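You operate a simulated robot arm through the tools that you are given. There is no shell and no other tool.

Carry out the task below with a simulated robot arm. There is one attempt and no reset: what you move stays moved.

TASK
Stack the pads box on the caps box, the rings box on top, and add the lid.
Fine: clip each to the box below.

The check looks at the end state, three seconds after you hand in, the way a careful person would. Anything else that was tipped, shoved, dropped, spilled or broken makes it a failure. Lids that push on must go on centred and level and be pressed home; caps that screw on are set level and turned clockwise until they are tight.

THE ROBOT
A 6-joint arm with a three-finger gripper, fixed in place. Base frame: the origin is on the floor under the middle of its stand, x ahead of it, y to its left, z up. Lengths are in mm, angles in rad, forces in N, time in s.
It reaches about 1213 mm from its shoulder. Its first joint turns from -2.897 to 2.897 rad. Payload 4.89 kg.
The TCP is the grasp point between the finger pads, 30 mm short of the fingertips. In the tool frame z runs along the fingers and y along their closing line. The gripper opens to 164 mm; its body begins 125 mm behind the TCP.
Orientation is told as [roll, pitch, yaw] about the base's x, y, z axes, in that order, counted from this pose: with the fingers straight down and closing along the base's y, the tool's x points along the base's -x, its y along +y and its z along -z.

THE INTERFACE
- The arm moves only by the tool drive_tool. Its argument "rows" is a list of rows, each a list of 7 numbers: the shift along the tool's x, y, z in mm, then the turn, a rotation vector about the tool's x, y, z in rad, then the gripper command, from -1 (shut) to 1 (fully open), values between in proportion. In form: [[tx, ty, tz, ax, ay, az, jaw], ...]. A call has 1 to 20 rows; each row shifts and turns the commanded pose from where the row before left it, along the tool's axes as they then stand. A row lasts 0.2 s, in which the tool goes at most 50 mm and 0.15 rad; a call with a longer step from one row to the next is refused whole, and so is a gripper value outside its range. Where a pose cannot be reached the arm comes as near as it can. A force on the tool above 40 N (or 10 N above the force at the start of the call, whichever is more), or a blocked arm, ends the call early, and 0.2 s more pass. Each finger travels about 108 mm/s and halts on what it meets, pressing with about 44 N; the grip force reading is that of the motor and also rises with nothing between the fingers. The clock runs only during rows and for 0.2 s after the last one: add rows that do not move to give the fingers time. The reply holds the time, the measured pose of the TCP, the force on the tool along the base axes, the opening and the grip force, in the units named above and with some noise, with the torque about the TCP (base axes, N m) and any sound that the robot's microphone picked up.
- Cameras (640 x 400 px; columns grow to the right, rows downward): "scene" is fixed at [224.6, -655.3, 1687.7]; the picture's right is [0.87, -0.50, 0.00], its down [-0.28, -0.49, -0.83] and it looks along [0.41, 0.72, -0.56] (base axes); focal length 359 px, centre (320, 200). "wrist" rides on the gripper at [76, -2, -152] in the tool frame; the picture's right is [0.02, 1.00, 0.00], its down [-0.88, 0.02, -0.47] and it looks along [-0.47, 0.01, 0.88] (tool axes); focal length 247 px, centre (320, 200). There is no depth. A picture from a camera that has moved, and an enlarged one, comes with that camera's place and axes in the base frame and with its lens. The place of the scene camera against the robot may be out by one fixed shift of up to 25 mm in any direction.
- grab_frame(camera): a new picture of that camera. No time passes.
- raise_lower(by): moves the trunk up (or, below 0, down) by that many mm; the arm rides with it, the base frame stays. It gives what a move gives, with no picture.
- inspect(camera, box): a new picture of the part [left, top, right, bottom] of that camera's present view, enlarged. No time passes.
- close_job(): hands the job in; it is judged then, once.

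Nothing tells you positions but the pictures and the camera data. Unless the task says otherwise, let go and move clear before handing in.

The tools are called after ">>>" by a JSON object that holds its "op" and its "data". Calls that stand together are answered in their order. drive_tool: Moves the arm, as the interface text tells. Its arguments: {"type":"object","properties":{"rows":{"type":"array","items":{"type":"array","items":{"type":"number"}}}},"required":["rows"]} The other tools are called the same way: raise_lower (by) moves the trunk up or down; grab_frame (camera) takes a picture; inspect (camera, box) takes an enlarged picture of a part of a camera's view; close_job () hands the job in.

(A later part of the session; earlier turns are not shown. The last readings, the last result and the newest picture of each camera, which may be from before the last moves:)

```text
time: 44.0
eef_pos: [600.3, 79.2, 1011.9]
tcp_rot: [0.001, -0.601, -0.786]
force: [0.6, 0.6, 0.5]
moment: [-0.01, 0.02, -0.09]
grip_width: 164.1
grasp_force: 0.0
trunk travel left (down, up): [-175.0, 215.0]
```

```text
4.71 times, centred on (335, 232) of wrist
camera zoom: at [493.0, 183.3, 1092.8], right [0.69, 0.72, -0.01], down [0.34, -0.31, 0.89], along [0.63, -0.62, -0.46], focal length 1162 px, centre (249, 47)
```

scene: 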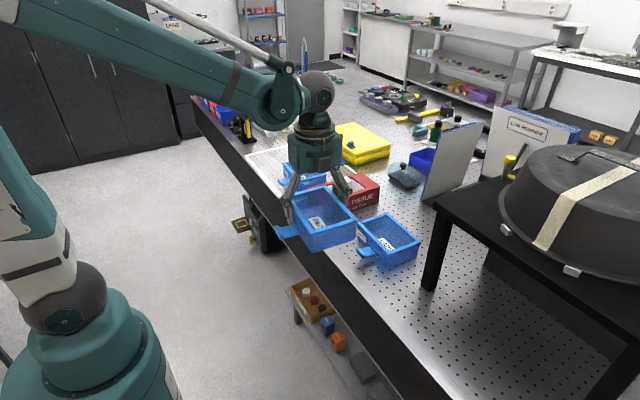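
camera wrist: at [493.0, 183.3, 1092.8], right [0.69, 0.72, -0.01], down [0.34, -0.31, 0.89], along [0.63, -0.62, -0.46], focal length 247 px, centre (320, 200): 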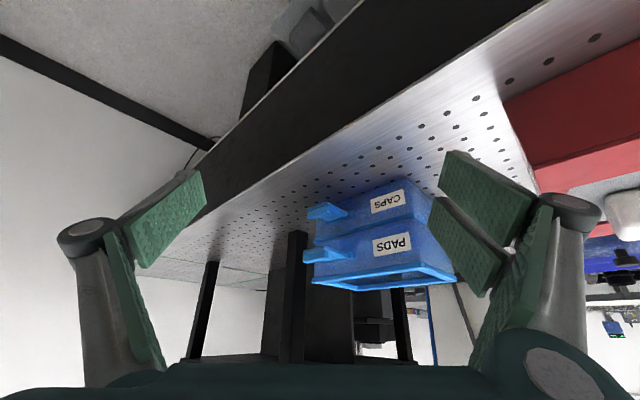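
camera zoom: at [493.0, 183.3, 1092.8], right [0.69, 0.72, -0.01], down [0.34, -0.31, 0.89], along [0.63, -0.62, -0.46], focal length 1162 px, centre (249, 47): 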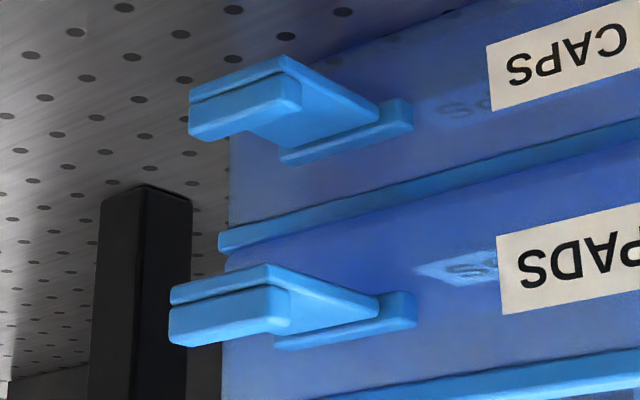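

The side view shows flap, lip and boss as what could equally be a fixed pull-handle, and it resisted turning both ways. So "clip" is most likely a press-down snap between boxes. I'll go back above the stack to measure the offset and re-grip the pads box.

>>> {"op": "drive_tool", "data": {"rows": [[-22.6, 0, -33, 0, 0, 0, 1], [-22.6, 0, -33, 0, 0, 0, 1], [-22.6, 0, -33, 0, 0, 0, 1], [0, 0, 0, 0, 0.15, 0, 1], [0, 0, 0, 0, 0.15, 0, 1], [0, 0, 0, 0, 0.15, 0, 1], [0, 0, 0, 0, 0.15, 0, 1], [0, 0, 0, 0, 0, 0.1377, 1], [0, 0, 0, 0, 0, 0.1377, 1], [0, 0, 0, 0, 0, 0.1377, 1], [0, 0, 0, 0, 0, 0.1377, 1], [0, 0, 0, 0, 0, 0.1377, 1], [0, 0, 0, 0, 0, 0.1377, 1], [-10.4, 38.8, -4, 0, 0, 0, 1], [-10.4, 38.8, -4, 0, 0, 0, 1], [-10.4, 38.8, -4, 0, 0, 0, 1], [-10.4, 38.8, -4, 0, 0, 0, 1], [-10.4, 38.8, -4, 0, 0, 0, 1], [-10.4, 38.8, -4, 0, 0, 0, 1], [0, 0, 0, 0, 0, 0, 1]]}}

>>> {"op": "grab_frame", "data": {"camera": "wrist"}}

>>> {"op": "inspect", "data": {"camera": "wrist", "box": [215, 70, 400, 235]}}

```text
time: 48.2
eef_pos: [831.4, 7.8, 1153.9]
tcp_rot: [-0.002, 0.001, -1.611]
force: [0.7, 0.3, -0.5]
moment: [0.01, 0.12, 0.02]
grip_width: 163.9
grasp_force: 0.0
trunk travel left (down, up): [-175.0, 215.0]
```

```text
taken
camera wrist: at [831.2, 83.4, 1305.9], right [1.0, -0.02, 0.0], down [-0.02, -0.88, 0.47], along [-0.01, -0.47, -0.88], focal length 247 px, centre (320, 200)
```

wrist: 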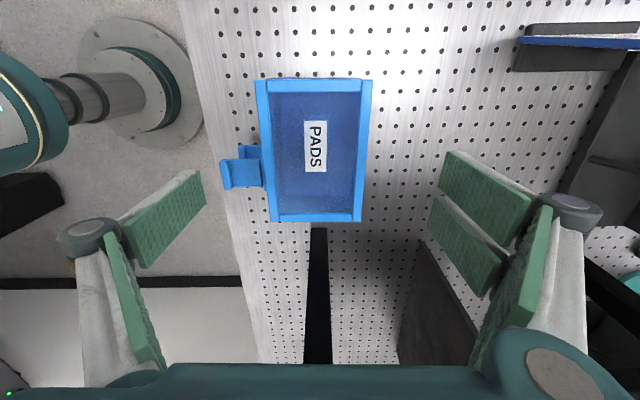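

```text
2.42 times, centred on (308, 152) of wrist
camera zoom: at [831.2, 83.4, 1305.9], right [1.0, -0.02, 0.0], down [-0.02, -0.88, 0.47], along [-0.01, -0.47, -0.88], focal length 599 px, centre (350, 315)
```

zoom: 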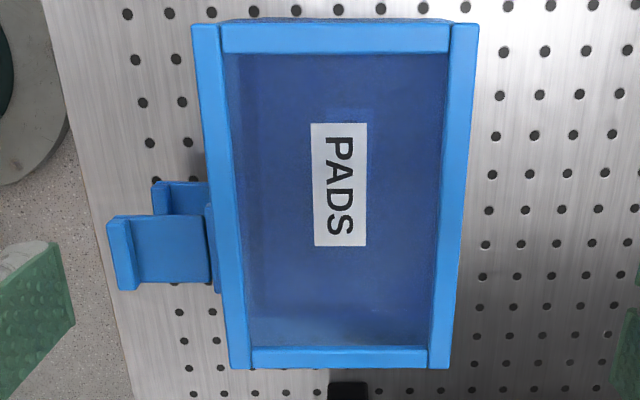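

Pads sits 4 mm forward and ~0.024 rad turned relative to caps. I'll re-grip it with a matching yaw, then lift, realign and press it down.

>>> {"op": "drive_tool", "data": {"rows": [[0, 0, 0, 0, 0, -0.024, 1], [0, -5.8, 30, 0, 0, 0, 1], [0, 0, 40, 0, 0, 0, 1], [0, 0, 40, 0, 0, 0, 1], [0, 0, 30, 0, 0, 0, 1], [0, 0, 6, 0, 0, 0, 1], [0, 0, 0, 0, 0, 0, 1]]}}

>>> {"op": "inspect", "data": {"camera": "wrist", "box": [160, 80, 480, 340]}}

```text
time: 49.8
eef_pos: [824.6, 9.6, 1009.5]
tcp_rot: [-0.001, 0.0, -1.587]
force: [-0.5, -1.0, -0.4]
moment: [-0.01, 0.02, 0.01]
grip_width: 164.2
grasp_force: 0.0
trunk travel left (down, up): [-175.0, 215.0]
```

```text
1.54 times, centred on (320, 210) of wrist
camera zoom: at [822.9, 84.8, 1160.5], right [1.0, 0.01, 0.0], down [0.01, -0.88, 0.47], along [0.0, -0.47, -0.88], focal length 380 px, centre (320, 185)
```

zoom: 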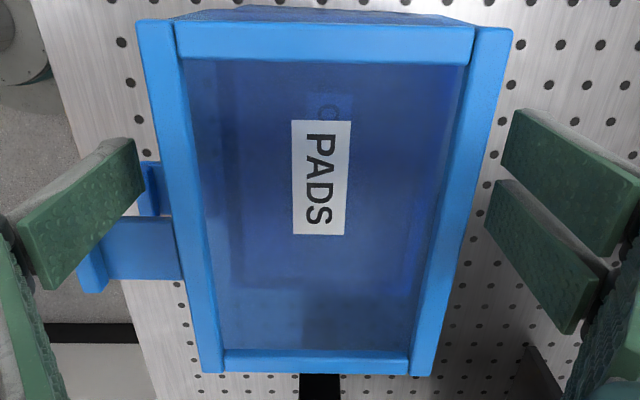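

>>> {"op": "drive_tool", "data": {"rows": [[0, 0.4, 0, 0, 0, 0, 0.6], [0, 0, 0, 0, 0, 0, 0.5], [0, 0, 0, 0, 0, 0, 0], [0, 0, 0, 0, 0, 0, -1], [0, 0, 0, 0, 0, 0, -1]]}}

>>> {"op": "drive_tool", "data": {"rows": [[0, 0, -4, 0, 0, 0, -1], [0, 0, -6, 0, 0, 0, -1], [0, 0, -8, 0, 0, 0.025, -1], [0, 0, 0, 0, 0, 0, -1]]}}

>>> {"op": "inspect", "data": {"camera": "wrist", "box": [160, 80, 480, 340]}}

>>> {"op": "inspect", "data": {"camera": "scene", "box": [350, 190, 420, 270]}}

```text
time: 51.0
eef_pos: [824.4, 7.8, 1009.5]
tcp_rot: [-0.001, 0.0, -1.586]
force: [0.8, 0.0, 2.2]
moment: [-0.05, 0.2, 0.02]
grip_width: 119.5
grasp_force: 43.8
trunk travel left (down, up): [-175.0, 215.0]
```

```text
time: 52.0
eef_pos: [824.6, 8.2, 1026.0]
tcp_rot: [0.001, 0.0, -1.611]
force: [-0.2, -0.8, -3.2]
moment: [0.05, -0.01, 0.01]
grip_width: 119.6
grasp_force: 43.9
trunk travel left (down, up): [-175.0, 215.0]
```

```text
1.54 times, centred on (320, 210) of wrist
camera zoom: at [825.2, 84.5, 1178.8], right [1.0, -0.02, 0.0], down [-0.02, -0.88, 0.47], along [-0.01, -0.47, -0.88], focal length 380 px, centre (320, 185)
```

zoom: 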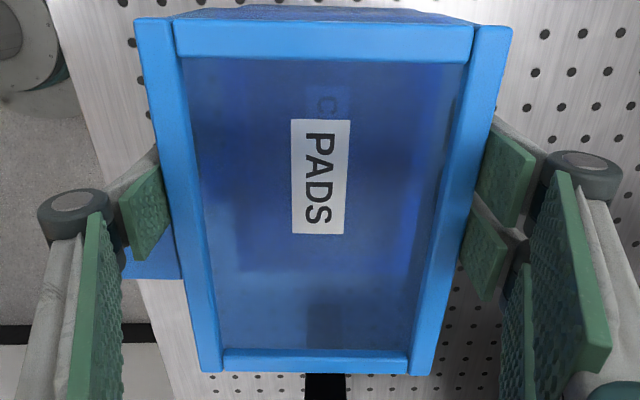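

```text
5.00 times, centred on (385, 230) of scene
camera zoom: at [224.6, -655.3, 1687.7], right [0.87, -0.5, 0.0], down [-0.28, -0.49, -0.83], along [0.41, 0.72, -0.56], focal length 1793 px, centre (-5, 50)
```

zoom: 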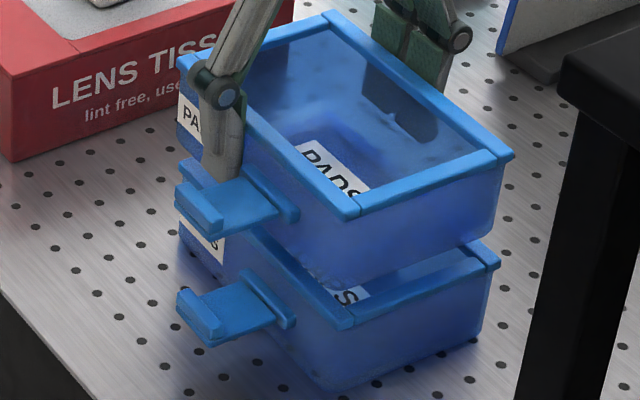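

>>> {"op": "drive_tool", "data": {"rows": [[-3.0, 4.9, 0, 0, 0, 0.003, -1], [0, 0, -40, 0, 0, 0, -1], [0, 0, -40, 0, 0, 0, -1], [0, 0, 0, 0, 0, 0, -1]]}}

>>> {"op": "inspect", "data": {"camera": "wrist", "box": [180, 60, 460, 160]}}

>>> {"op": "inspect", "data": {"camera": "wrist", "box": [240, 60, 400, 160]}}

```text
time: 53.0
eef_pos: [828.0, 6.0, 1107.7]
tcp_rot: [0.0, -0.001, -1.613]
force: [-1.2, 0.1, -1.6]
moment: [0.06, -0.09, 0.01]
grip_width: 119.6
grasp_force: 43.9
trunk travel left (down, up): [-175.0, 215.0]
```

```text
2.29 times, centred on (320, 110) of wrist
camera zoom: at [829.9, 82.1, 1259.2], right [1.0, -0.02, 0.0], down [-0.02, -0.88, 0.47], along [-0.01, -0.47, -0.88], focal length 564 px, centre (320, 406)
```

zoom: 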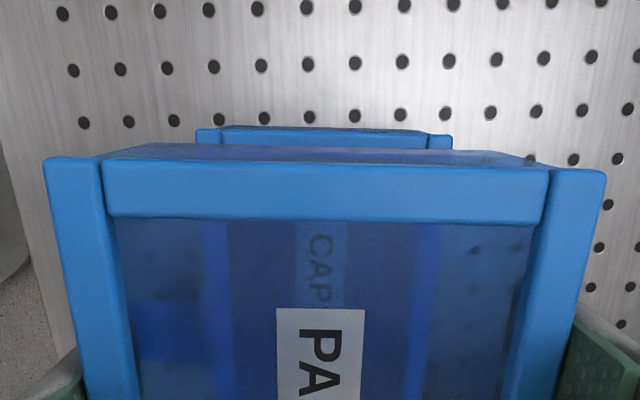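

```text
4.00 times, centred on (320, 110) of wrist
camera zoom: at [829.9, 82.1, 1259.2], right [1.0, -0.02, 0.0], down [-0.02, -0.88, 0.47], along [-0.01, -0.47, -0.88], focal length 988 px, centre (320, 560)
```

zoom: 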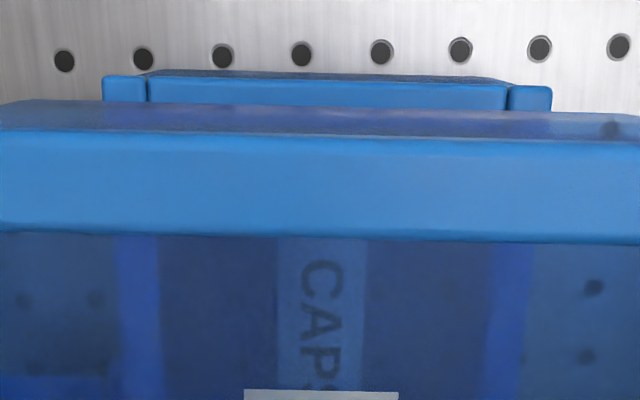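

Aligned within half a millimetre. Lowering again, then pressing progressively to feel for a snap.

>>> {"op": "drive_tool", "data": {"rows": [[0.2, 0.4, 40, 0, 0, 0.004, -1], [0, 0, 35, 0, 0, 0, -1], [0, 0, 14, 0, 0, 0, -1], [0, 0, 3, 0, 0, 0, -1], [0, 0, 0, 0, 0, 0, -1]]}}

>>> {"op": "drive_tool", "data": {"rows": [[0, 0, 2, 0, 0, 0, -1], [0, 0, 2, 0, 0, 0, -1], [0, 0, 1, 0, 0, 0, -1], [0, 0, 0, 0, 0, 0, -1]]}}

```text
time: 54.2
eef_pos: [830.5, 4.6, 1014.4]
tcp_rot: [-0.001, -0.001, -1.617]
force: [0.2, -0.8, -1.9]
moment: [0.05, 0.01, -0.03]
grip_width: 119.2
grasp_force: 44.1
trunk travel left (down, up): [-175.0, 215.0]
```

```text
time: 55.2
eef_pos: [830.1, 5.2, 1010.1]
tcp_rot: [0.0, -0.002, -1.618]
force: [0.4, 0.1, -1.3]
moment: [0.03, 0.0, 0.01]
grip_width: 119.7
grasp_force: 44.0
trunk travel left (down, up): [-175.0, 215.0]
```

>>> {"op": "drive_tool", "data": {"rows": [[0, 0, 1, 0, 0, 0, -1], [0, 0, 1, 0, 0, 0, -1], [0, 0, 0.5, 0, 0, 0, -1], [0, 0, 0, 0, 0, 0, -1]]}}

>>> {"op": "drive_tool", "data": {"rows": [[0, 0, 0.5, 0, 0, 0, -1], [0, 0, 0.5, 0, 0, 0, -1], [0, 0, 0, 0, 0, 0, -1]]}}

```text
time: 56.2
eef_pos: [829.6, 5.0, 1007.7]
tcp_rot: [0.001, -0.001, -1.619]
force: [11.9, 1.4, 29.7]
moment: [0.0, -0.51, 0.03]
grip_width: 119.9
grasp_force: 43.9
trunk travel left (down, up): [-175.0, 215.0]
```

```text
time: 57.0
eef_pos: [828.5, 5.6, 1006.9]
tcp_rot: [0.001, 0.0, -1.618]
force: [9.9, -4.4, 28.7]
moment: [-0.19, -0.42, 0.06]
grip_width: 119.6
grasp_force: 43.5
trunk travel left (down, up): [-175.0, 215.0]
```

>>> {"op": "inspect", "data": {"camera": "wrist", "box": [160, 80, 480, 340]}}

>>> {"op": "inspect", "data": {"camera": "scene", "box": [372, 218, 424, 258]}}

```text
1.54 times, centred on (320, 210) of wrist
camera zoom: at [830.4, 81.3, 1158.4], right [1.0, -0.03, 0.0], down [-0.02, -0.88, 0.47], along [-0.01, -0.47, -0.88], focal length 380 px, centre (320, 185)
```

zoom: 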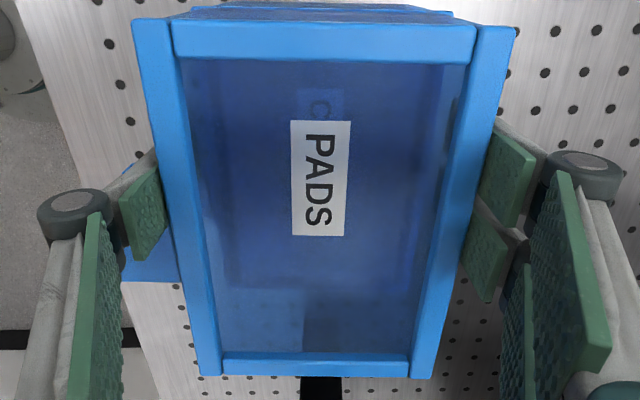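

```text
10.00 times, centred on (398, 238) of scene
camera zoom: at [224.6, -655.3, 1687.7], right [0.87, -0.5, 0.0], down [-0.28, -0.49, -0.83], along [0.41, 0.72, -0.56], focal length 3586 px, centre (-460, -180)
```

zoom: 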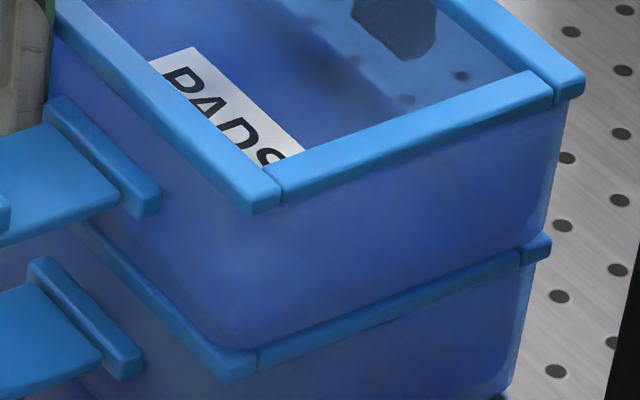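

No snap at ~30 N (the grip just slipped slightly), so pressing isn't it; three boxes carry three flaps for three joints, so the flaps should swing up. I'll release, then test the flap with a braced squeeze: lone finger under the flap, paired fingers on the rim.

>>> {"op": "drive_tool", "data": {"rows": [[0, 0, -1.5, 0, 0, 0, -1], [0, 0, -0.5, 0, 0, 0, -1], [0, 0, 0, 0, 0, 0, 0.5], [0, 0, 0, 0, 0, 0, 0.8], [0, 0, 0, 0, 0, 0, 1], [0, 0, -20, 0, 0, 0, 1], [0, 0, -40, 0, 0, 0, 1], [0, 0, -40, 0, 0, 0, 1], [0, 0, -40, 0, 0, 0, 1], [0, 0, 0, 0, 0, 0, 1]]}}

>>> {"op": "inspect", "data": {"camera": "wrist", "box": [215, 70, 400, 235]}}

```text
time: 59.2
eef_pos: [830.8, 5.5, 1148.6]
tcp_rot: [-0.001, 0.0, -1.619]
force: [-0.6, 0.1, 0.3]
moment: [0.06, -0.09, 0.04]
grip_width: 163.9
grasp_force: 0.1
trunk travel left (down, up): [-175.0, 215.0]
```

```text
2.42 times, centred on (308, 152) of wrist
camera zoom: at [831.0, 81.1, 1300.8], right [1.0, -0.03, 0.0], down [-0.02, -0.88, 0.47], along [-0.01, -0.47, -0.88], focal length 599 px, centre (350, 315)
```

zoom: 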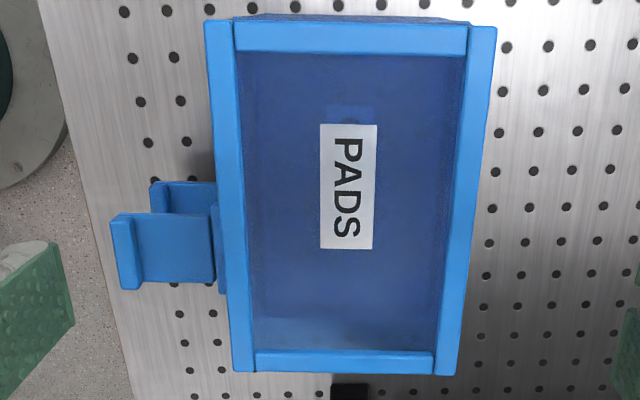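

>>> {"op": "drive_tool", "data": {"rows": [[-14.8, -40.2, 0, 0, 0, 0, 1], [-14.8, -40.2, 0, 0, 0, 0, 1], [-14.8, -40.2, 0, 0, 0, 0, 0.34], [0, 0, 32, 0, 0, 0, 0.34], [0, 0, 32, -0.1309, 0, 0, 0.34], [0, 0, 0, -0.1309, 0, 0, 0.34], [0, 0, 0, -0.1309, 0, 0, 0.34], [0, 0, 0, -0.1309, 0, 0, 0.34], [0, 0, 0, 0, 0, 0, 0.34]]}}

>>> {"op": "grab_frame", "data": {"camera": "wrist"}}

>>> {"op": "inspect", "data": {"camera": "scene", "box": [300, 150, 440, 280]}}

```text
time: 61.2
eef_pos: [706.7, -33.9, 1084.5]
tcp_rot: [0.525, -0.001, -1.618]
force: [-0.7, 0.2, -0.9]
moment: [0.01, -0.03, 0.0]
grip_width: 110.0
grasp_force: 0.1
trunk travel left (down, up): [-175.0, 215.0]
```

```text
taken
camera wrist: at [631.8, 46.0, 1215.1], right [0.87, -0.02, 0.5], down [-0.26, -0.87, 0.42], along [0.43, -0.49, -0.76], focal length 247 px, centre (320, 200)
```

wrist: 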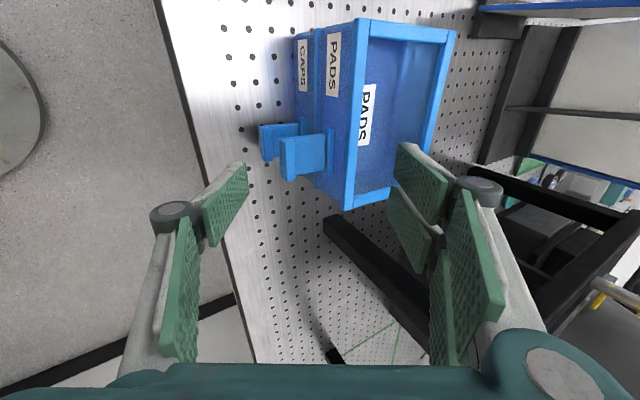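

```text
3.08 times, centred on (370, 215) of scene
camera zoom: at [224.6, -655.3, 1687.7], right [0.87, -0.5, 0.0], down [-0.28, -0.49, -0.83], along [0.41, 0.72, -0.56], focal length 1103 px, centre (166, 154)
```

zoom: 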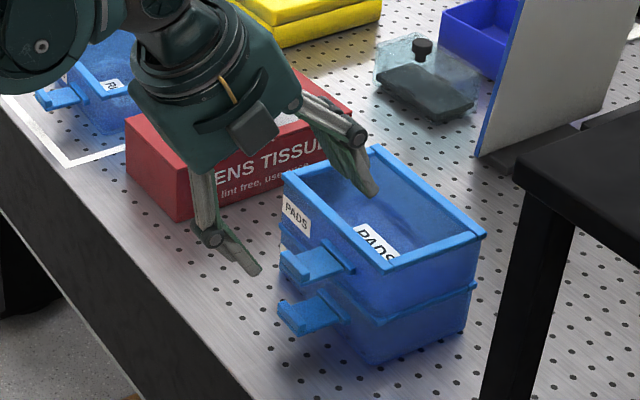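

>>> {"op": "inspect", "data": {"camera": "wrist", "box": [245, 80, 385, 220]}}

```text
2.86 times, centred on (315, 150) of wrist
camera zoom: at [631.8, 46.0, 1215.1], right [0.87, -0.02, 0.5], down [-0.26, -0.87, 0.42], along [0.43, -0.49, -0.76], focal length 706 px, centre (334, 343)
```

zoom: 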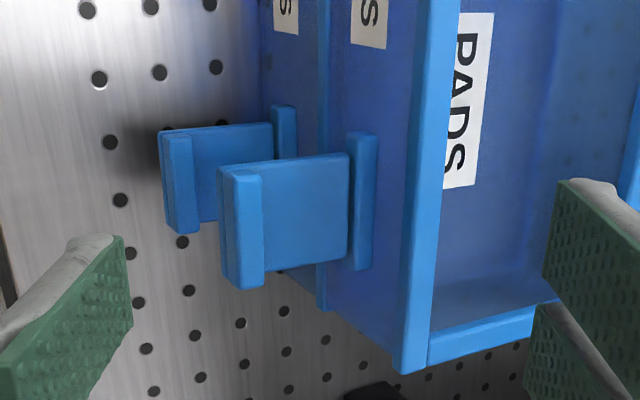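

>>> {"op": "drive_tool", "data": {"rows": [[0, 0, 25, 0, 0, 0, 0.34], [0, 0, 25, 0, 0, 0, 0.34], [0, 1, 10, 0, 0, 0, 0.34], [0, 0, 0, 0, 0, 0, 0.34]]}}

>>> {"op": "grab_frame", "data": {"camera": "wrist"}}

>>> {"op": "inspect", "data": {"camera": "scene", "box": [330, 180, 430, 280]}}

```text
time: 62.2
eef_pos: [739.5, -35.8, 1033.6]
tcp_rot: [0.524, 0.0, -1.619]
force: [-0.4, -0.4, -0.2]
moment: [0.01, 0.08, -0.01]
grip_width: 109.6
grasp_force: 0.0
trunk travel left (down, up): [-175.0, 215.0]
```

```text
taken
camera wrist: at [664.5, 44.2, 1164.0], right [0.87, -0.02, 0.5], down [-0.26, -0.87, 0.42], along [0.43, -0.49, -0.76], focal length 247 px, centre (320, 200)
```

wrist: 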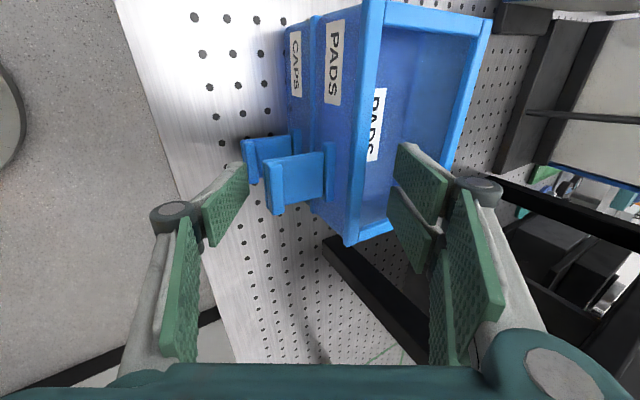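

```text
4.00 times, centred on (380, 230) of scene
camera zoom: at [224.6, -655.3, 1687.7], right [0.87, -0.5, 0.0], down [-0.28, -0.49, -0.83], along [0.41, 0.72, -0.56], focal length 1434 px, centre (80, 80)
```

zoom: 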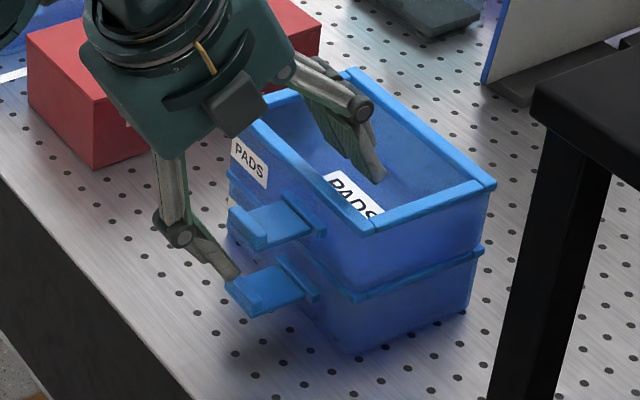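

>>> {"op": "drive_tool", "data": {"rows": [[0, -1.5, 8, 0, 0, 0, 0.34], [0, 0, 0, 0, 0, 0, 0.15], [0, 0, 0, 0, 0, 0, 0.05], [0, 0, 0, 0, 0, 0, 0.0], [0, 0, 0, 0, 0, 0, 0.0]]}}

>>> {"op": "grab_frame", "data": {"camera": "wrist"}}

>>> {"op": "inspect", "data": {"camera": "scene", "box": [330, 180, 430, 280]}}

```text
time: 63.4
eef_pos: [741.4, -35.4, 1026.2]
tcp_rot: [0.525, 0.0, -1.618]
force: [-0.2, -0.1, -1.0]
moment: [0.04, 0.03, 0.03]
grip_width: 82.0
grasp_force: 0.1
trunk travel left (down, up): [-175.0, 215.0]
```

```text
taken
camera wrist: at [666.3, 44.7, 1156.3], right [0.87, -0.02, 0.5], down [-0.26, -0.87, 0.42], along [0.43, -0.49, -0.76], focal length 247 px, centre (320, 200)
```

wrist: 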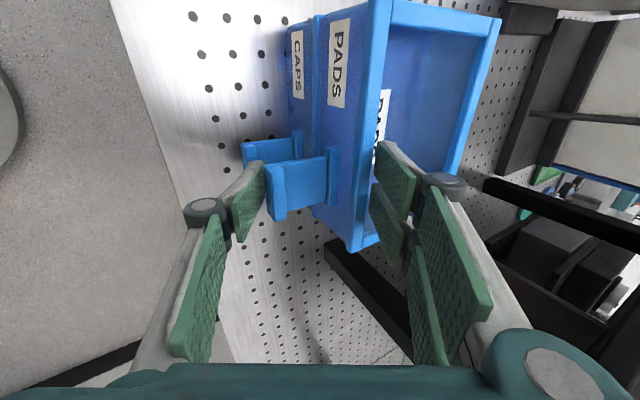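

```text
4.00 times, centred on (380, 230) of scene
camera zoom: at [224.6, -655.3, 1687.7], right [0.87, -0.5, 0.0], down [-0.28, -0.49, -0.83], along [0.41, 0.72, -0.56], focal length 1434 px, centre (80, 80)
```

zoom: 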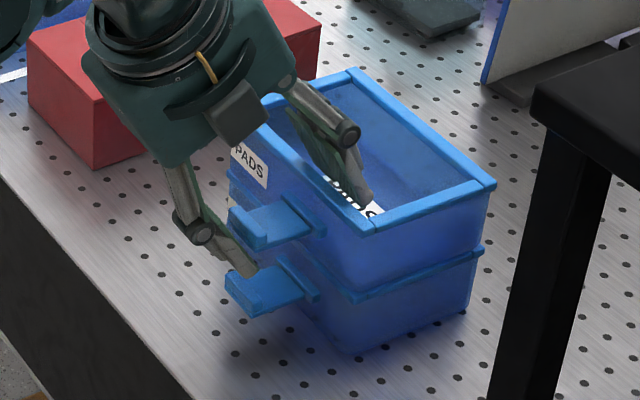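

>>> {"op": "drive_tool", "data": {"rows": [[0, 0, 0, 0, 0, 0, -0.05], [0, 0, 0, 0, 0, 0, -0.1], [0, 0, 0, 0, 0, 0, -0.15], [0, 0, 0, 0, 0, 0, -0.15]]}}

>>> {"op": "grab_frame", "data": {"camera": "wrist"}}

>>> {"op": "inspect", "data": {"camera": "scene", "box": [330, 180, 430, 280]}}

```text
time: 64.4
eef_pos: [741.9, -35.6, 1024.8]
tcp_rot: [0.523, 0.001, -1.618]
force: [-0.9, 0.1, 3.3]
moment: [-0.12, 0.12, 0.07]
grip_width: 73.2
grasp_force: 43.3
trunk travel left (down, up): [-175.0, 215.0]
```

```text
taken
camera wrist: at [666.1, 44.7, 1156.5], right [0.87, -0.02, 0.5], down [-0.26, -0.87, 0.42], along [0.43, -0.49, -0.76], focal length 247 px, centre (320, 200)
```

wrist: 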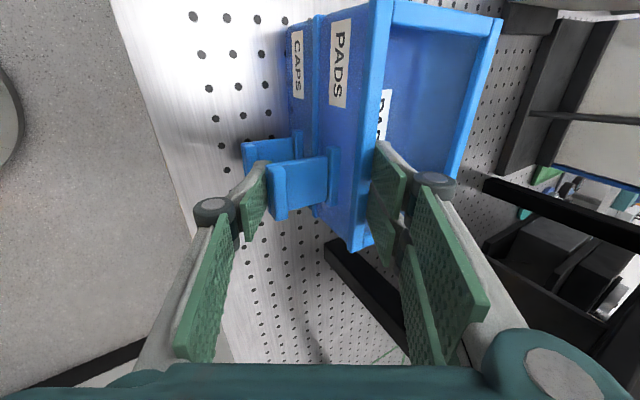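

```text
4.00 times, centred on (380, 230) of scene
camera zoom: at [224.6, -655.3, 1687.7], right [0.87, -0.5, 0.0], down [-0.28, -0.49, -0.83], along [0.41, 0.72, -0.56], focal length 1434 px, centre (80, 80)
```

zoom: 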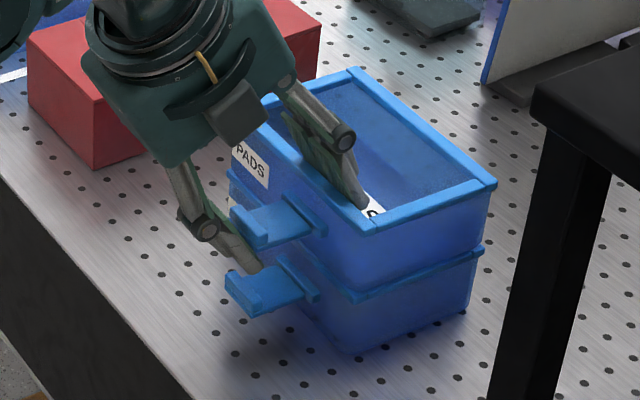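

The flap resists over 1 N·m upward, so it is not an up-swinging latch. I'll back out, pick up the pads box again and tilt it so the scene camera can see its underside and how it mates.

>>> {"op": "drive_tool", "data": {"rows": [[0, 0, 0, 0, 0, 0, 0.1], [0, 0, 0, 0, 0, 0, 0.34], [0, 0, -10, 0, 0, 0, 0.34], [0, 0, -30, 0, 0, 0, 0.34], [0, 0, -40, 0, 0, 0, 0.34], [0, 0, 0, 0.1309, 0, 0, 1], [0, 0, 0, 0.1309, 0, 0, 1], [0, 0, 0, 0.1309, 0, 0, 1], [0, 0, 0, 0.1309, 0, 0, 1], [0, 0, -40, 0, 0, 0, 1], [14.0, 41, -20, 0, 0, 0, 1], [14.0, 41, 0, 0, 0, 0, 1], [14.0, 41, 0, 0, 0, 0, 1], [0, 0, 0, 0, 0, 0, 1]]}}

>>> {"op": "inspect", "data": {"camera": "wrist", "box": [215, 70, 400, 235]}}

```text
time: 67.4
eef_pos: [827.9, 2.3, 1154.5]
tcp_rot: [0.0, 0.0, -1.618]
force: [0.9, 0.0, -1.3]
moment: [-0.03, 0.24, -0.01]
grip_width: 164.1
grasp_force: 0.1
trunk travel left (down, up): [-175.0, 215.0]
```

```text
2.42 times, centred on (308, 152) of wrist
camera zoom: at [828.9, 78.8, 1306.8], right [1.0, -0.03, 0.0], down [-0.02, -0.88, 0.47], along [-0.01, -0.47, -0.88], focal length 599 px, centre (350, 315)
```

zoom: 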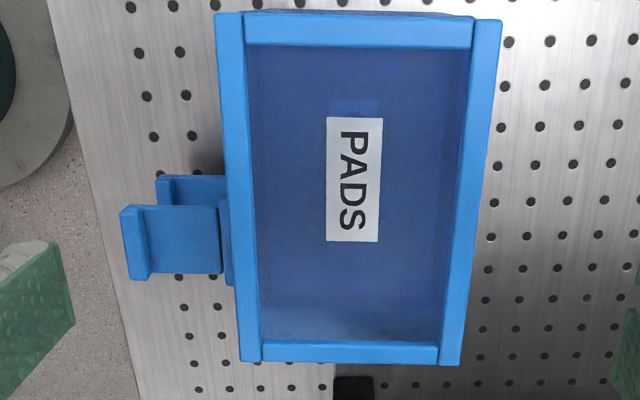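

>>> {"op": "drive_tool", "data": {"rows": [[4.3, 1.8, 30, 0, 0, 0, 1], [0, 0, 40, 0, 0, 0, 1], [0, 0, 40, 0, 0, 0, 1], [0, 0, 30, 0, 0, 0, 1], [0, 0, 5, 0, 0, 0, 1], [0, 0, 0, 0, 0, 0, 0.7], [0, 0, 0, 0, 0, 0, 0.5], [0, 0, 0, 0, 0, 0, 0], [0, 0, 0, 0, 0, 0, -1], [0, 0, 0, 0, 0, 0, -1]]}}

>>> {"op": "drive_tool", "data": {"rows": [[0, 0, -10, 0, 0, 0, -1], [0, 0, -30, 0, 0, 0, -1], [0, 0, -40, 0, 0, 0, -1], [0, 0, -40, 0, 0, 0, -1], [0, 0, -40, 0, 0, 0, -1], [20, -40, 0, 0, 0, 0, -1], [20, -40, 0, 0, 0, 0, -1], [20, -40, 0, 0, 0, 0, -1], [20, -40, 0, 0, 0, 0, -1], [20, -40, 0, 0, 0, 0, -1], [0, -40, 0, 0, 0, 0, -1], [0, 0, 0, 0, 0, 0, -1]]}}

```text
time: 69.6
eef_pos: [829.0, 6.7, 1008.6]
tcp_rot: [-0.001, -0.001, -1.618]
force: [-0.3, 0.3, -0.4]
moment: [0.07, 0.0, -0.02]
grip_width: 119.6
grasp_force: 43.9
trunk travel left (down, up): [-175.0, 215.0]
```

```text
time: 72.2
eef_pos: [590.7, 118.6, 1167.2]
tcp_rot: [0.001, -0.001, -1.617]
force: [-0.7, 0.2, -2.0]
moment: [0.05, -0.2, 0.0]
grip_width: 119.7
grasp_force: 43.1
trunk travel left (down, up): [-175.0, 215.0]
```

>>> {"op": "drive_tool", "data": {"rows": [[0, 0, -40, 0, 0, 0, -1], [0, 0, -40, 0, 0, 0, -1], [0, 0, 0, 0, -0.13, 0, -1], [0, 0, 0, 0, -0.13, 0, -1], [0, 0, 0, 0, -0.13, 0, -1], [0, 0, 0, 0, -0.13, 0, -1], [0, 0, 0, 0, -0.13, 0, -1], [0, 0, 0, 0, -0.13, 0, -1], [0, 0, 0, 0, -0.13, 0, -1], [0, 0, 0, 0, -0.13, 0, -1], [0, 0, 0, 0, -0.13, 0, -1], [0, 0, 0, 0, -0.13, 0, -1], [0, 0, 0, 0, 0, 0, -1]]}}

>>> {"op": "grab_frame", "data": {"camera": "scene"}}

```text
time: 75.0
eef_pos: [652.8, 11.0, 1249.3]
tcp_rot: [0.029, -1.292, -1.617]
force: [-1.3, 1.7, -2.0]
moment: [0.02, -0.03, 0.1]
grip_width: 119.7
grasp_force: 44.0
out of reach, approached as far as the arm can: row 9, 10, 11, 12
trunk travel left (down, up): [-175.0, 215.0]
```

```text
taken
```

scene: 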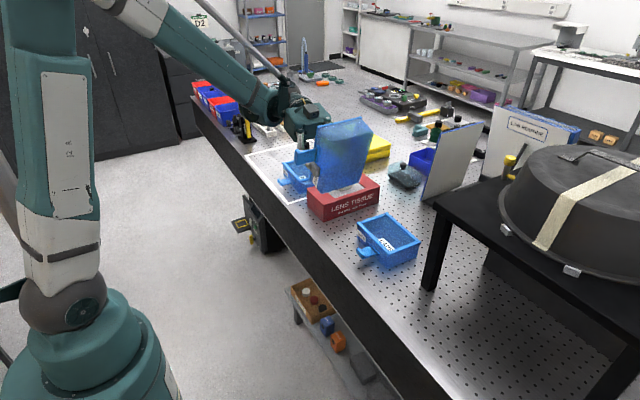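

>>> {"op": "inspect", "data": {"camera": "scene", "box": [270, 105, 390, 205]}}

>>> {"op": "inspect", "data": {"camera": "scene", "box": [305, 112, 375, 192]}}

>>> {"op": "inspect", "data": {"camera": "scene", "box": [276, 160, 326, 200]}}

```text
4.00 times, centred on (330, 155) of scene
camera zoom: at [224.6, -655.3, 1687.7], right [0.87, -0.5, 0.0], down [-0.28, -0.49, -0.83], along [0.41, 0.72, -0.56], focal length 1434 px, centre (280, 380)
```

zoom: 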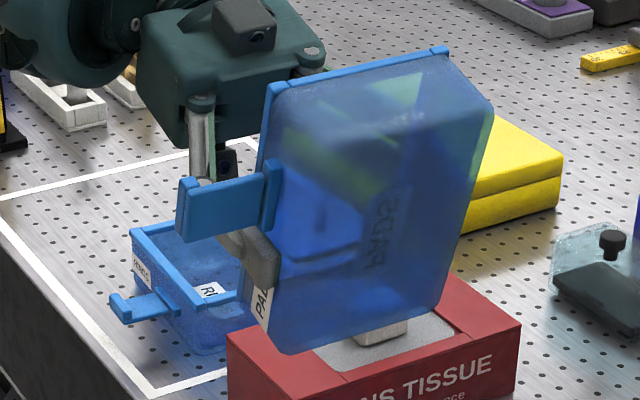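

```text
5.00 times, centred on (340, 152) of scene
camera zoom: at [224.6, -655.3, 1687.7], right [0.87, -0.5, 0.0], down [-0.28, -0.49, -0.83], along [0.41, 0.72, -0.56], focal length 1793 px, centre (220, 440)
```

zoom: 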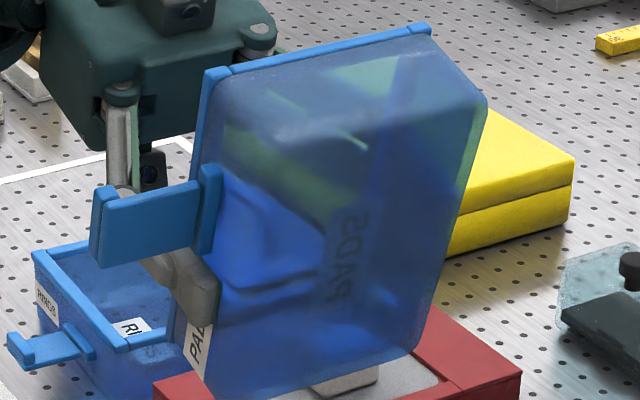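

```text
10.00 times, centred on (301, 180) of scene
camera zoom: at [224.6, -655.3, 1687.7], right [0.87, -0.5, 0.0], down [-0.28, -0.49, -0.83], along [0.41, 0.72, -0.56], focal length 3586 px, centre (510, 400)
```

zoom: 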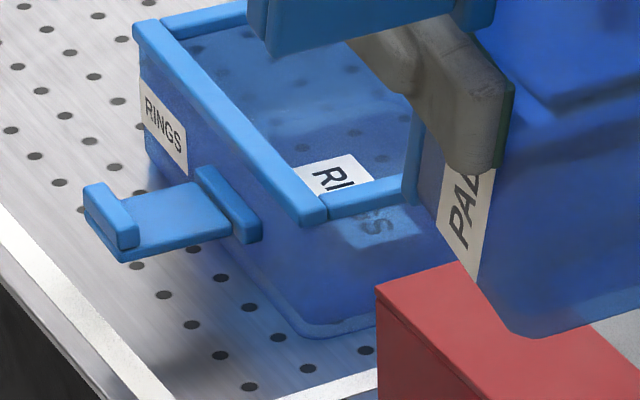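

The underside is plain and flat with no plug, so the clip has to be the flap, and since upward is a hard stop it should fold down over the box below. I'll bring the box upright again and put it back on caps.

>>> {"op": "drive_tool", "data": {"rows": [[0, 0, 0, 0, 0.13, 0, -1], [0, 0, 0, 0, 0.13, 0, -1], [0, 0, 0, 0, 0.13, 0, -1], [0, 0, 0, 0, 0.13, 0, -1], [0, 0, 0, 0, 0, 0, -1]]}}

>>> {"op": "drive_tool", "data": {"rows": [[0, 0, 0, 0, 0.13, 0, -1], [0, 0, 0, 0, 0.13, 0, -1], [0, 0, 0, 0, 0.13, 0, -1], [0, 0, 0, 0, 0.13, 0, -1], [0, 0, 0, 0, 0.13, 0, -1], [0, 0, 0, 0, 0.13, 0, -1], [0, 0, 0, 0, 0, 0, -1]]}}

>>> {"op": "inspect", "data": {"camera": "wrist", "box": [160, 80, 480, 340]}}

```text
time: 76.2
eef_pos: [652.5, 10.9, 1250.3]
tcp_rot: [0.0, -0.777, -1.619]
force: [-0.6, -0.8, -2.3]
moment: [0.11, -0.05, 0.03]
grip_width: 119.4
grasp_force: 43.8
trunk travel left (down, up): [-175.0, 215.0]
```

```text
time: 77.8
eef_pos: [653.1, 10.9, 1250.2]
tcp_rot: [0.001, 0.0, -1.618]
force: [0.0, -0.7, -3.0]
moment: [0.09, -0.03, 0.03]
grip_width: 119.3
grasp_force: 44.3
trunk travel left (down, up): [-175.0, 215.0]
```

```text
1.54 times, centred on (320, 210) of wrist
camera zoom: at [654.0, 86.7, 1401.4], right [1.0, -0.03, 0.0], down [-0.02, -0.88, 0.47], along [-0.01, -0.47, -0.88], focal length 380 px, centre (320, 185)
```

zoom: 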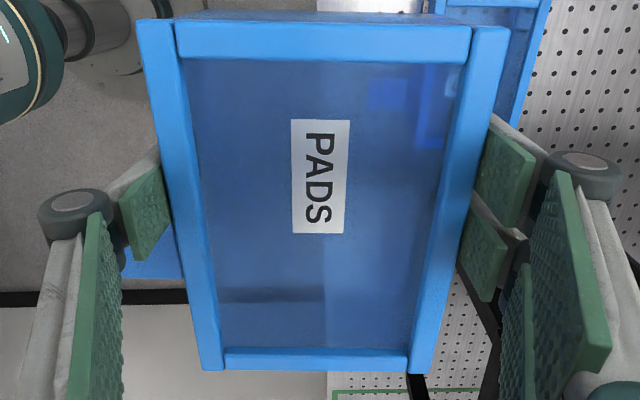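

>>> {"op": "drive_tool", "data": {"rows": [[0.9, 44, 0, 0, 0, 0, -1], [0.9, 44, 0, 0, 0, 0, -1], [0.9, 44, 0, 0, 0, 0, -1], [0.9, 44, 0, 0, 0, 0, -1], [0, 0, 40, 0, 0, 0, -1], [0, 0, 40, 0, 0, 0, -1], [0, 0, 40, 0, 0, 0, -1], [0, 0, 23, 0, 0, 0, -1], [0, 0, 0, 0, 0, 0, -1]]}}

>>> {"op": "inspect", "data": {"camera": "wrist", "box": [180, 60, 460, 160]}}

>>> {"op": "inspect", "data": {"camera": "wrist", "box": [240, 60, 400, 160]}}

```text
time: 79.8
eef_pos: [827.5, 5.6, 1104.9]
tcp_rot: [0.0, 0.0, -1.618]
force: [0.1, -0.2, -2.1]
moment: [0.04, 0.02, 0.02]
grip_width: 119.7
grasp_force: 44.0
trunk travel left (down, up): [-175.0, 215.0]
```

```text
2.29 times, centred on (320, 110) of wrist
camera zoom: at [828.7, 81.9, 1257.0], right [1.0, -0.03, 0.0], down [-0.02, -0.88, 0.47], along [-0.01, -0.47, -0.88], focal length 564 px, centre (320, 406)
```

zoom: 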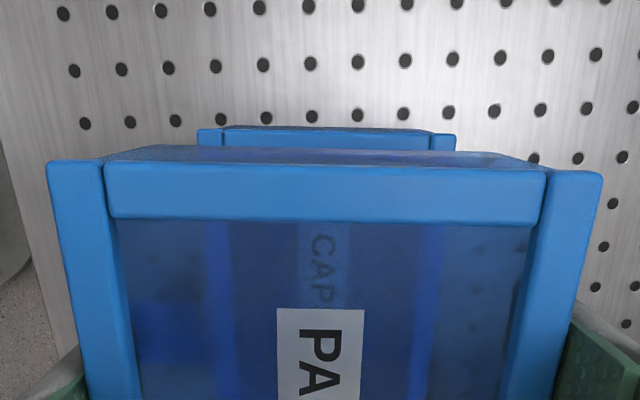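

```text
4.00 times, centred on (320, 110) of wrist
camera zoom: at [828.7, 81.9, 1257.0], right [1.0, -0.03, 0.0], down [-0.02, -0.88, 0.47], along [-0.01, -0.47, -0.88], focal length 988 px, centre (320, 560)
```

zoom: 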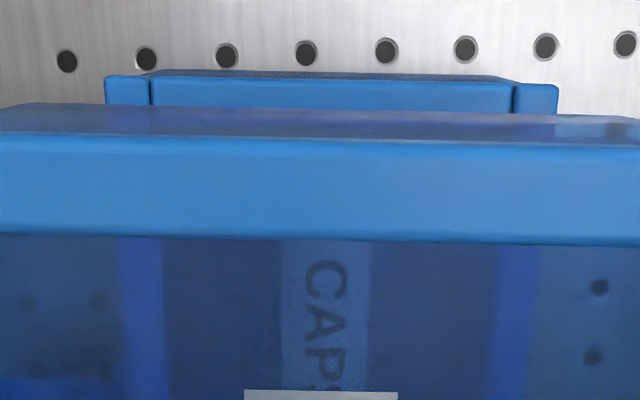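

>>> {"op": "drive_tool", "data": {"rows": [[0.8, 1.5, 40, 0, 0, 0, -1], [0, 0, 35, 0, 0, 0, -1], [0, 0, 16, 0, 0, 0, -1], [0, 0, 3, 0, 0, 0, -1], [0, 0, 0, 0, 0, 0, -1]]}}

>>> {"op": "drive_tool", "data": {"rows": [[0, 0, 1, 0, 0, 0, -1], [0, 0, 1, 0, 0, 0, -1], [0, 0, 0, 0, 0, 0, -1]]}}

```text
time: 81.0
eef_pos: [830.0, 5.8, 1010.2]
tcp_rot: [0.0, 0.0, -1.617]
force: [-0.1, 0.6, -2.2]
moment: [0.04, -0.01, -0.02]
grip_width: 119.2
grasp_force: 44.2
trunk travel left (down, up): [-175.0, 215.0]
```

```text
time: 81.8
eef_pos: [829.6, 5.6, 1009.5]
tcp_rot: [0.002, 0.0, -1.618]
force: [-0.7, 1.1, -2.5]
moment: [0.04, -0.04, -0.01]
grip_width: 119.5
grasp_force: 44.0
trunk travel left (down, up): [-175.0, 215.0]
```

>>> {"op": "drive_tool", "data": {"rows": [[0, 0, 1, 0, 0, 0, -1], [0, 0, 0.5, 0, 0, 0, -1], [0, 0, 0, 0, 0, 0, -1]]}}

```text
time: 82.6
eef_pos: [829.6, 6.4, 1010.4]
tcp_rot: [0.004, -0.001, -1.618]
force: [5.1, -3.1, 28.1]
moment: [-0.48, -0.07, 0.13]
grip_width: 119.4
grasp_force: 43.4
trunk travel left (down, up): [-175.0, 215.0]
```

>>> {"op": "drive_tool", "data": {"rows": [[0, 0, -1.2, 0, 0, 0, -1], [0, 0, 0, 0, 0, 0, -1], [0, 0, 0, 0, 0, 0, 0.5], [0, 0, 0, 0, 0, 0, 0.8], [0, 0, 0, 0, 0, 0, 1], [0, 0, -20, 0, 0, 0, 1], [0, 0, -40, 0, 0, 0, 1], [0, 0, -40, 0, 0, 0, 1], [0, 0, -40, 0, 0, 0, 1], [0, 0, 0, 0, 0, 0, 1]]}}

>>> {"op": "inspect", "data": {"camera": "wrist", "box": [215, 70, 400, 235]}}

```text
time: 84.8
eef_pos: [829.1, 5.9, 1150.1]
tcp_rot: [-0.001, -0.001, -1.619]
force: [-1.0, 0.5, 0.8]
moment: [-0.03, -0.11, 0.0]
grip_width: 164.1
grasp_force: 0.1
trunk travel left (down, up): [-175.0, 215.0]
```

```text
2.42 times, centred on (308, 152) of wrist
camera zoom: at [830.6, 82.3, 1302.3], right [1.0, -0.03, 0.0], down [-0.02, -0.88, 0.47], along [-0.01, -0.47, -0.88], focal length 599 px, centre (350, 315)
```

zoom: 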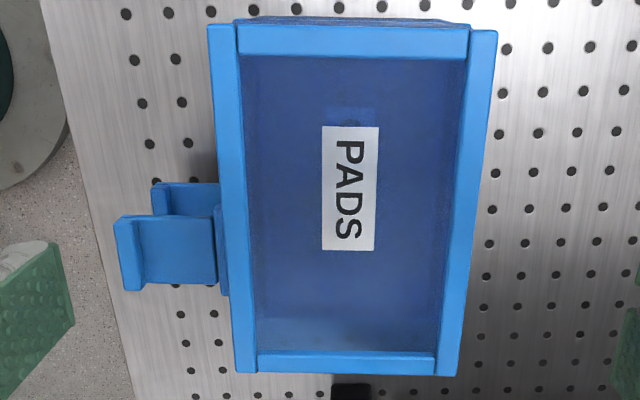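

Pads is back in place. Now a braced downward push on its flap: paired fingers stand on the box floor to hold it down while the lone fingertip presses the flap's outer end.

>>> {"op": "drive_tool", "data": {"rows": [[-21, -26.4, 0, 0, 0, 0, 0.305], [-21, -26.4, 0, 0, 0, 0, 0.305], [0, 0, 0, 0.119, 0, 0, 0.305], [0, 0, 0, 0.119, 0, 0, 0.305], [0, 0, 0, 0.119, 0, 0, 0.305], [0, 0, 0, 0.119, 0, 0, 0.305], [0, 12, 23.3, 0, 0, 0, 0.305], [0, 12, 23.3, 0, 0, 0, 0.305], [0, 12, 23.3, 0, 0, 0, 0.305], [0, 0, 0, 0, 0, 0, 0.305]]}}

>>> {"op": "grab_frame", "data": {"camera": "wrist"}}

>>> {"op": "inspect", "data": {"camera": "scene", "box": [320, 140, 440, 280]}}

```text
time: 87.0
eef_pos: [775.8, -33.0, 1071.3]
tcp_rot: [-0.439, 0.0, -1.618]
force: [0.4, -0.1, 0.2]
moment: [-0.02, 0.06, 0.01]
grip_width: 106.7
grasp_force: 0.0
trunk travel left (down, up): [-175.0, 215.0]
```

```text
taken
camera wrist: at [842.0, 40.3, 1209.3], right [0.9, -0.02, -0.43], down [0.18, -0.89, 0.42], along [-0.39, -0.46, -0.8], focal length 247 px, centre (320, 200)
```

wrist: 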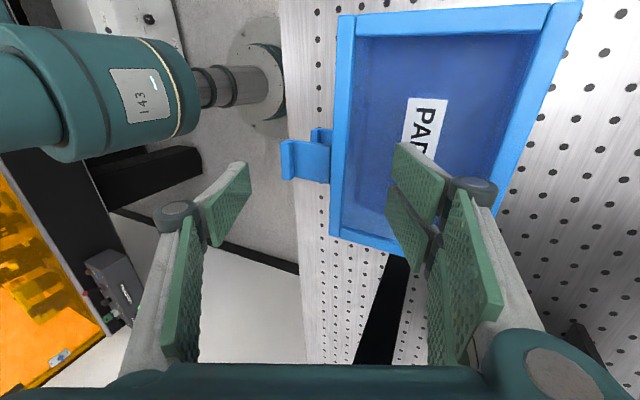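

```text
2.86 times, centred on (380, 210) of scene
camera zoom: at [224.6, -655.3, 1687.7], right [0.87, -0.5, 0.0], down [-0.28, -0.49, -0.83], along [0.41, 0.72, -0.56], focal length 1024 px, centre (149, 171)
```

zoom: 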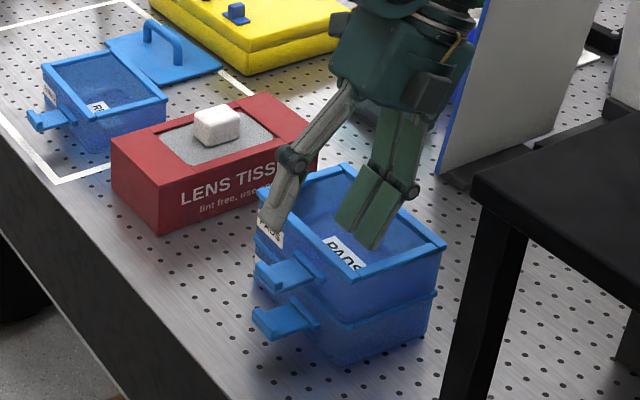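

>>> {"op": "drive_tool", "data": {"rows": [[0, 6.5, 15, 0, 0, 0, 0.305], [0, 6.5, 15, 0, 0, 0, 0.305], [0, 0, 0, 0, 0, 0, 0.305]]}}

>>> {"op": "grab_frame", "data": {"camera": "wrist"}}

>>> {"op": "inspect", "data": {"camera": "scene", "box": [330, 180, 430, 280]}}

```text
time: 87.8
eef_pos: [771.7, -32.9, 1038.4]
tcp_rot: [-0.441, 0.0, -1.618]
force: [-0.4, 0.6, -0.1]
moment: [-0.03, 0.02, 0.02]
grip_width: 107.1
grasp_force: 0.1
trunk travel left (down, up): [-175.0, 215.0]
```

```text
taken
camera wrist: at [839.0, 40.3, 1177.0], right [0.9, -0.02, -0.43], down [0.18, -0.89, 0.42], along [-0.39, -0.46, -0.8], focal length 247 px, centre (320, 200)
```

wrist: 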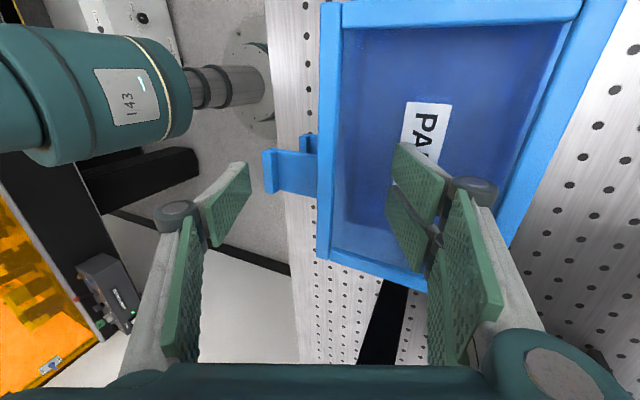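

```text
4.00 times, centred on (380, 230) of scene
camera zoom: at [224.6, -655.3, 1687.7], right [0.87, -0.5, 0.0], down [-0.28, -0.49, -0.83], along [0.41, 0.72, -0.56], focal length 1434 px, centre (80, 80)
```

zoom: 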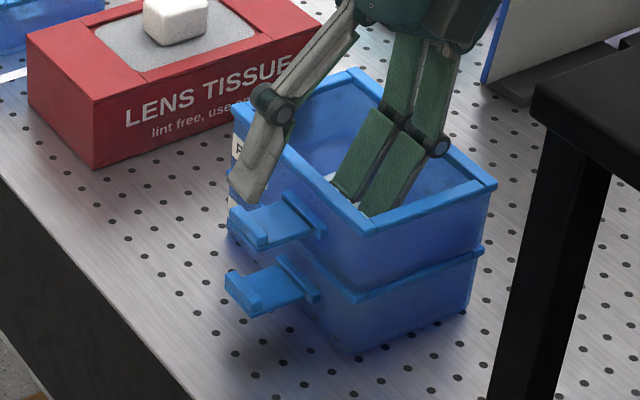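

>>> {"op": "drive_tool", "data": {"rows": [[0, 6.4, 5.3, 0, 0, 0, 0.305], [0, 0, 0, 0, 0, 0, 0.305]]}}

>>> {"op": "drive_tool", "data": {"rows": [[0, 0.85, 1.8, 0, 0, 0, 0.305], [0, 0.85, 1.8, 0, 0, 0, 0.305], [0, 0, 0, 0, 0, 0, 0.305]]}}

```text
time: 88.4
eef_pos: [776.5, -32.9, 1031.1]
tcp_rot: [-0.44, 0.002, -1.616]
force: [-0.6, 0.7, 0.3]
moment: [0.01, 0.01, -0.02]
grip_width: 107.2
grasp_force: 0.0
trunk travel left (down, up): [-175.0, 215.0]
```

```text
time: 89.2
eef_pos: [776.8, -32.8, 1028.1]
tcp_rot: [-0.44, -0.001, -1.617]
force: [-0.1, -0.7, -0.1]
moment: [0.0, 0.01, 0.01]
grip_width: 106.8
grasp_force: 0.1
trunk travel left (down, up): [-175.0, 215.0]
```

>>> {"op": "drive_tool", "data": {"rows": [[0, 0.85, 1.8, 0, 0, 0, 0.305], [0, 0.85, 1.8, 0, 0, 0, 0.305], [0, 0, 0, 0, 0, 0, 0.305]]}}

>>> {"op": "inspect", "data": {"camera": "scene", "box": [340, 190, 410, 270]}}

```text
time: 90.0
eef_pos: [775.6, -32.8, 1024.5]
tcp_rot: [-0.438, -0.001, -1.619]
force: [2.4, -1.2, 9.6]
moment: [-0.06, -0.57, -0.01]
grip_width: 108.6
grasp_force: 1.3
trunk travel left (down, up): [-175.0, 215.0]
```

```text
5.00 times, centred on (375, 230) of scene
camera zoom: at [224.6, -655.3, 1687.7], right [0.87, -0.5, 0.0], down [-0.28, -0.49, -0.83], along [0.41, 0.72, -0.56], focal length 1793 px, centre (45, 50)
```

zoom: 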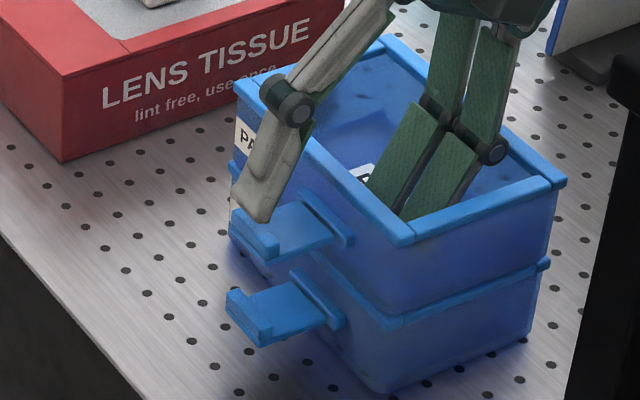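

>>> {"op": "drive_tool", "data": {"rows": [[0, -0.72, 1.36, -0.025, 0, 0, 0.305], [0, 0, 0, 0, 0, 0, 0.305]]}}

>>> {"op": "drive_tool", "data": {"rows": [[0, -0.72, 1.36, -0.025, 0, 0, 0.305], [0, 0, 0, 0, 0, 0, 0.305]]}}

>>> {"op": "inspect", "data": {"camera": "scene", "box": [340, 190, 410, 270]}}

```text
time: 90.6
eef_pos: [774.1, -32.8, 1022.6]
tcp_rot: [-0.439, 0.0, -1.62]
force: [4.7, -0.3, 10.5]
moment: [0.0, -0.71, 0.04]
grip_width: 109.4
grasp_force: 2.0
trunk travel left (down, up): [-175.0, 215.0]
```

```text
time: 91.2
eef_pos: [773.8, -32.3, 1022.8]
tcp_rot: [-0.426, 0.0, -1.619]
force: [5.9, 0.9, 10.0]
moment: [0.0, -0.67, 0.03]
grip_width: 109.6
grasp_force: 1.9
trunk travel left (down, up): [-175.0, 215.0]
```

```text
5.00 times, centred on (375, 230) of scene
camera zoom: at [224.6, -655.3, 1687.7], right [0.87, -0.5, 0.0], down [-0.28, -0.49, -0.83], along [0.41, 0.72, -0.56], focal length 1793 px, centre (45, 50)
```

zoom: 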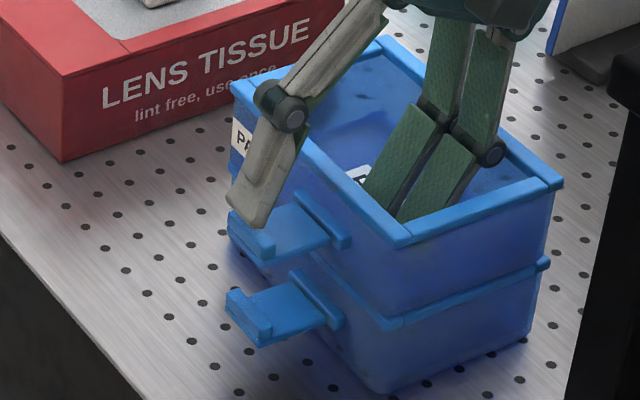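

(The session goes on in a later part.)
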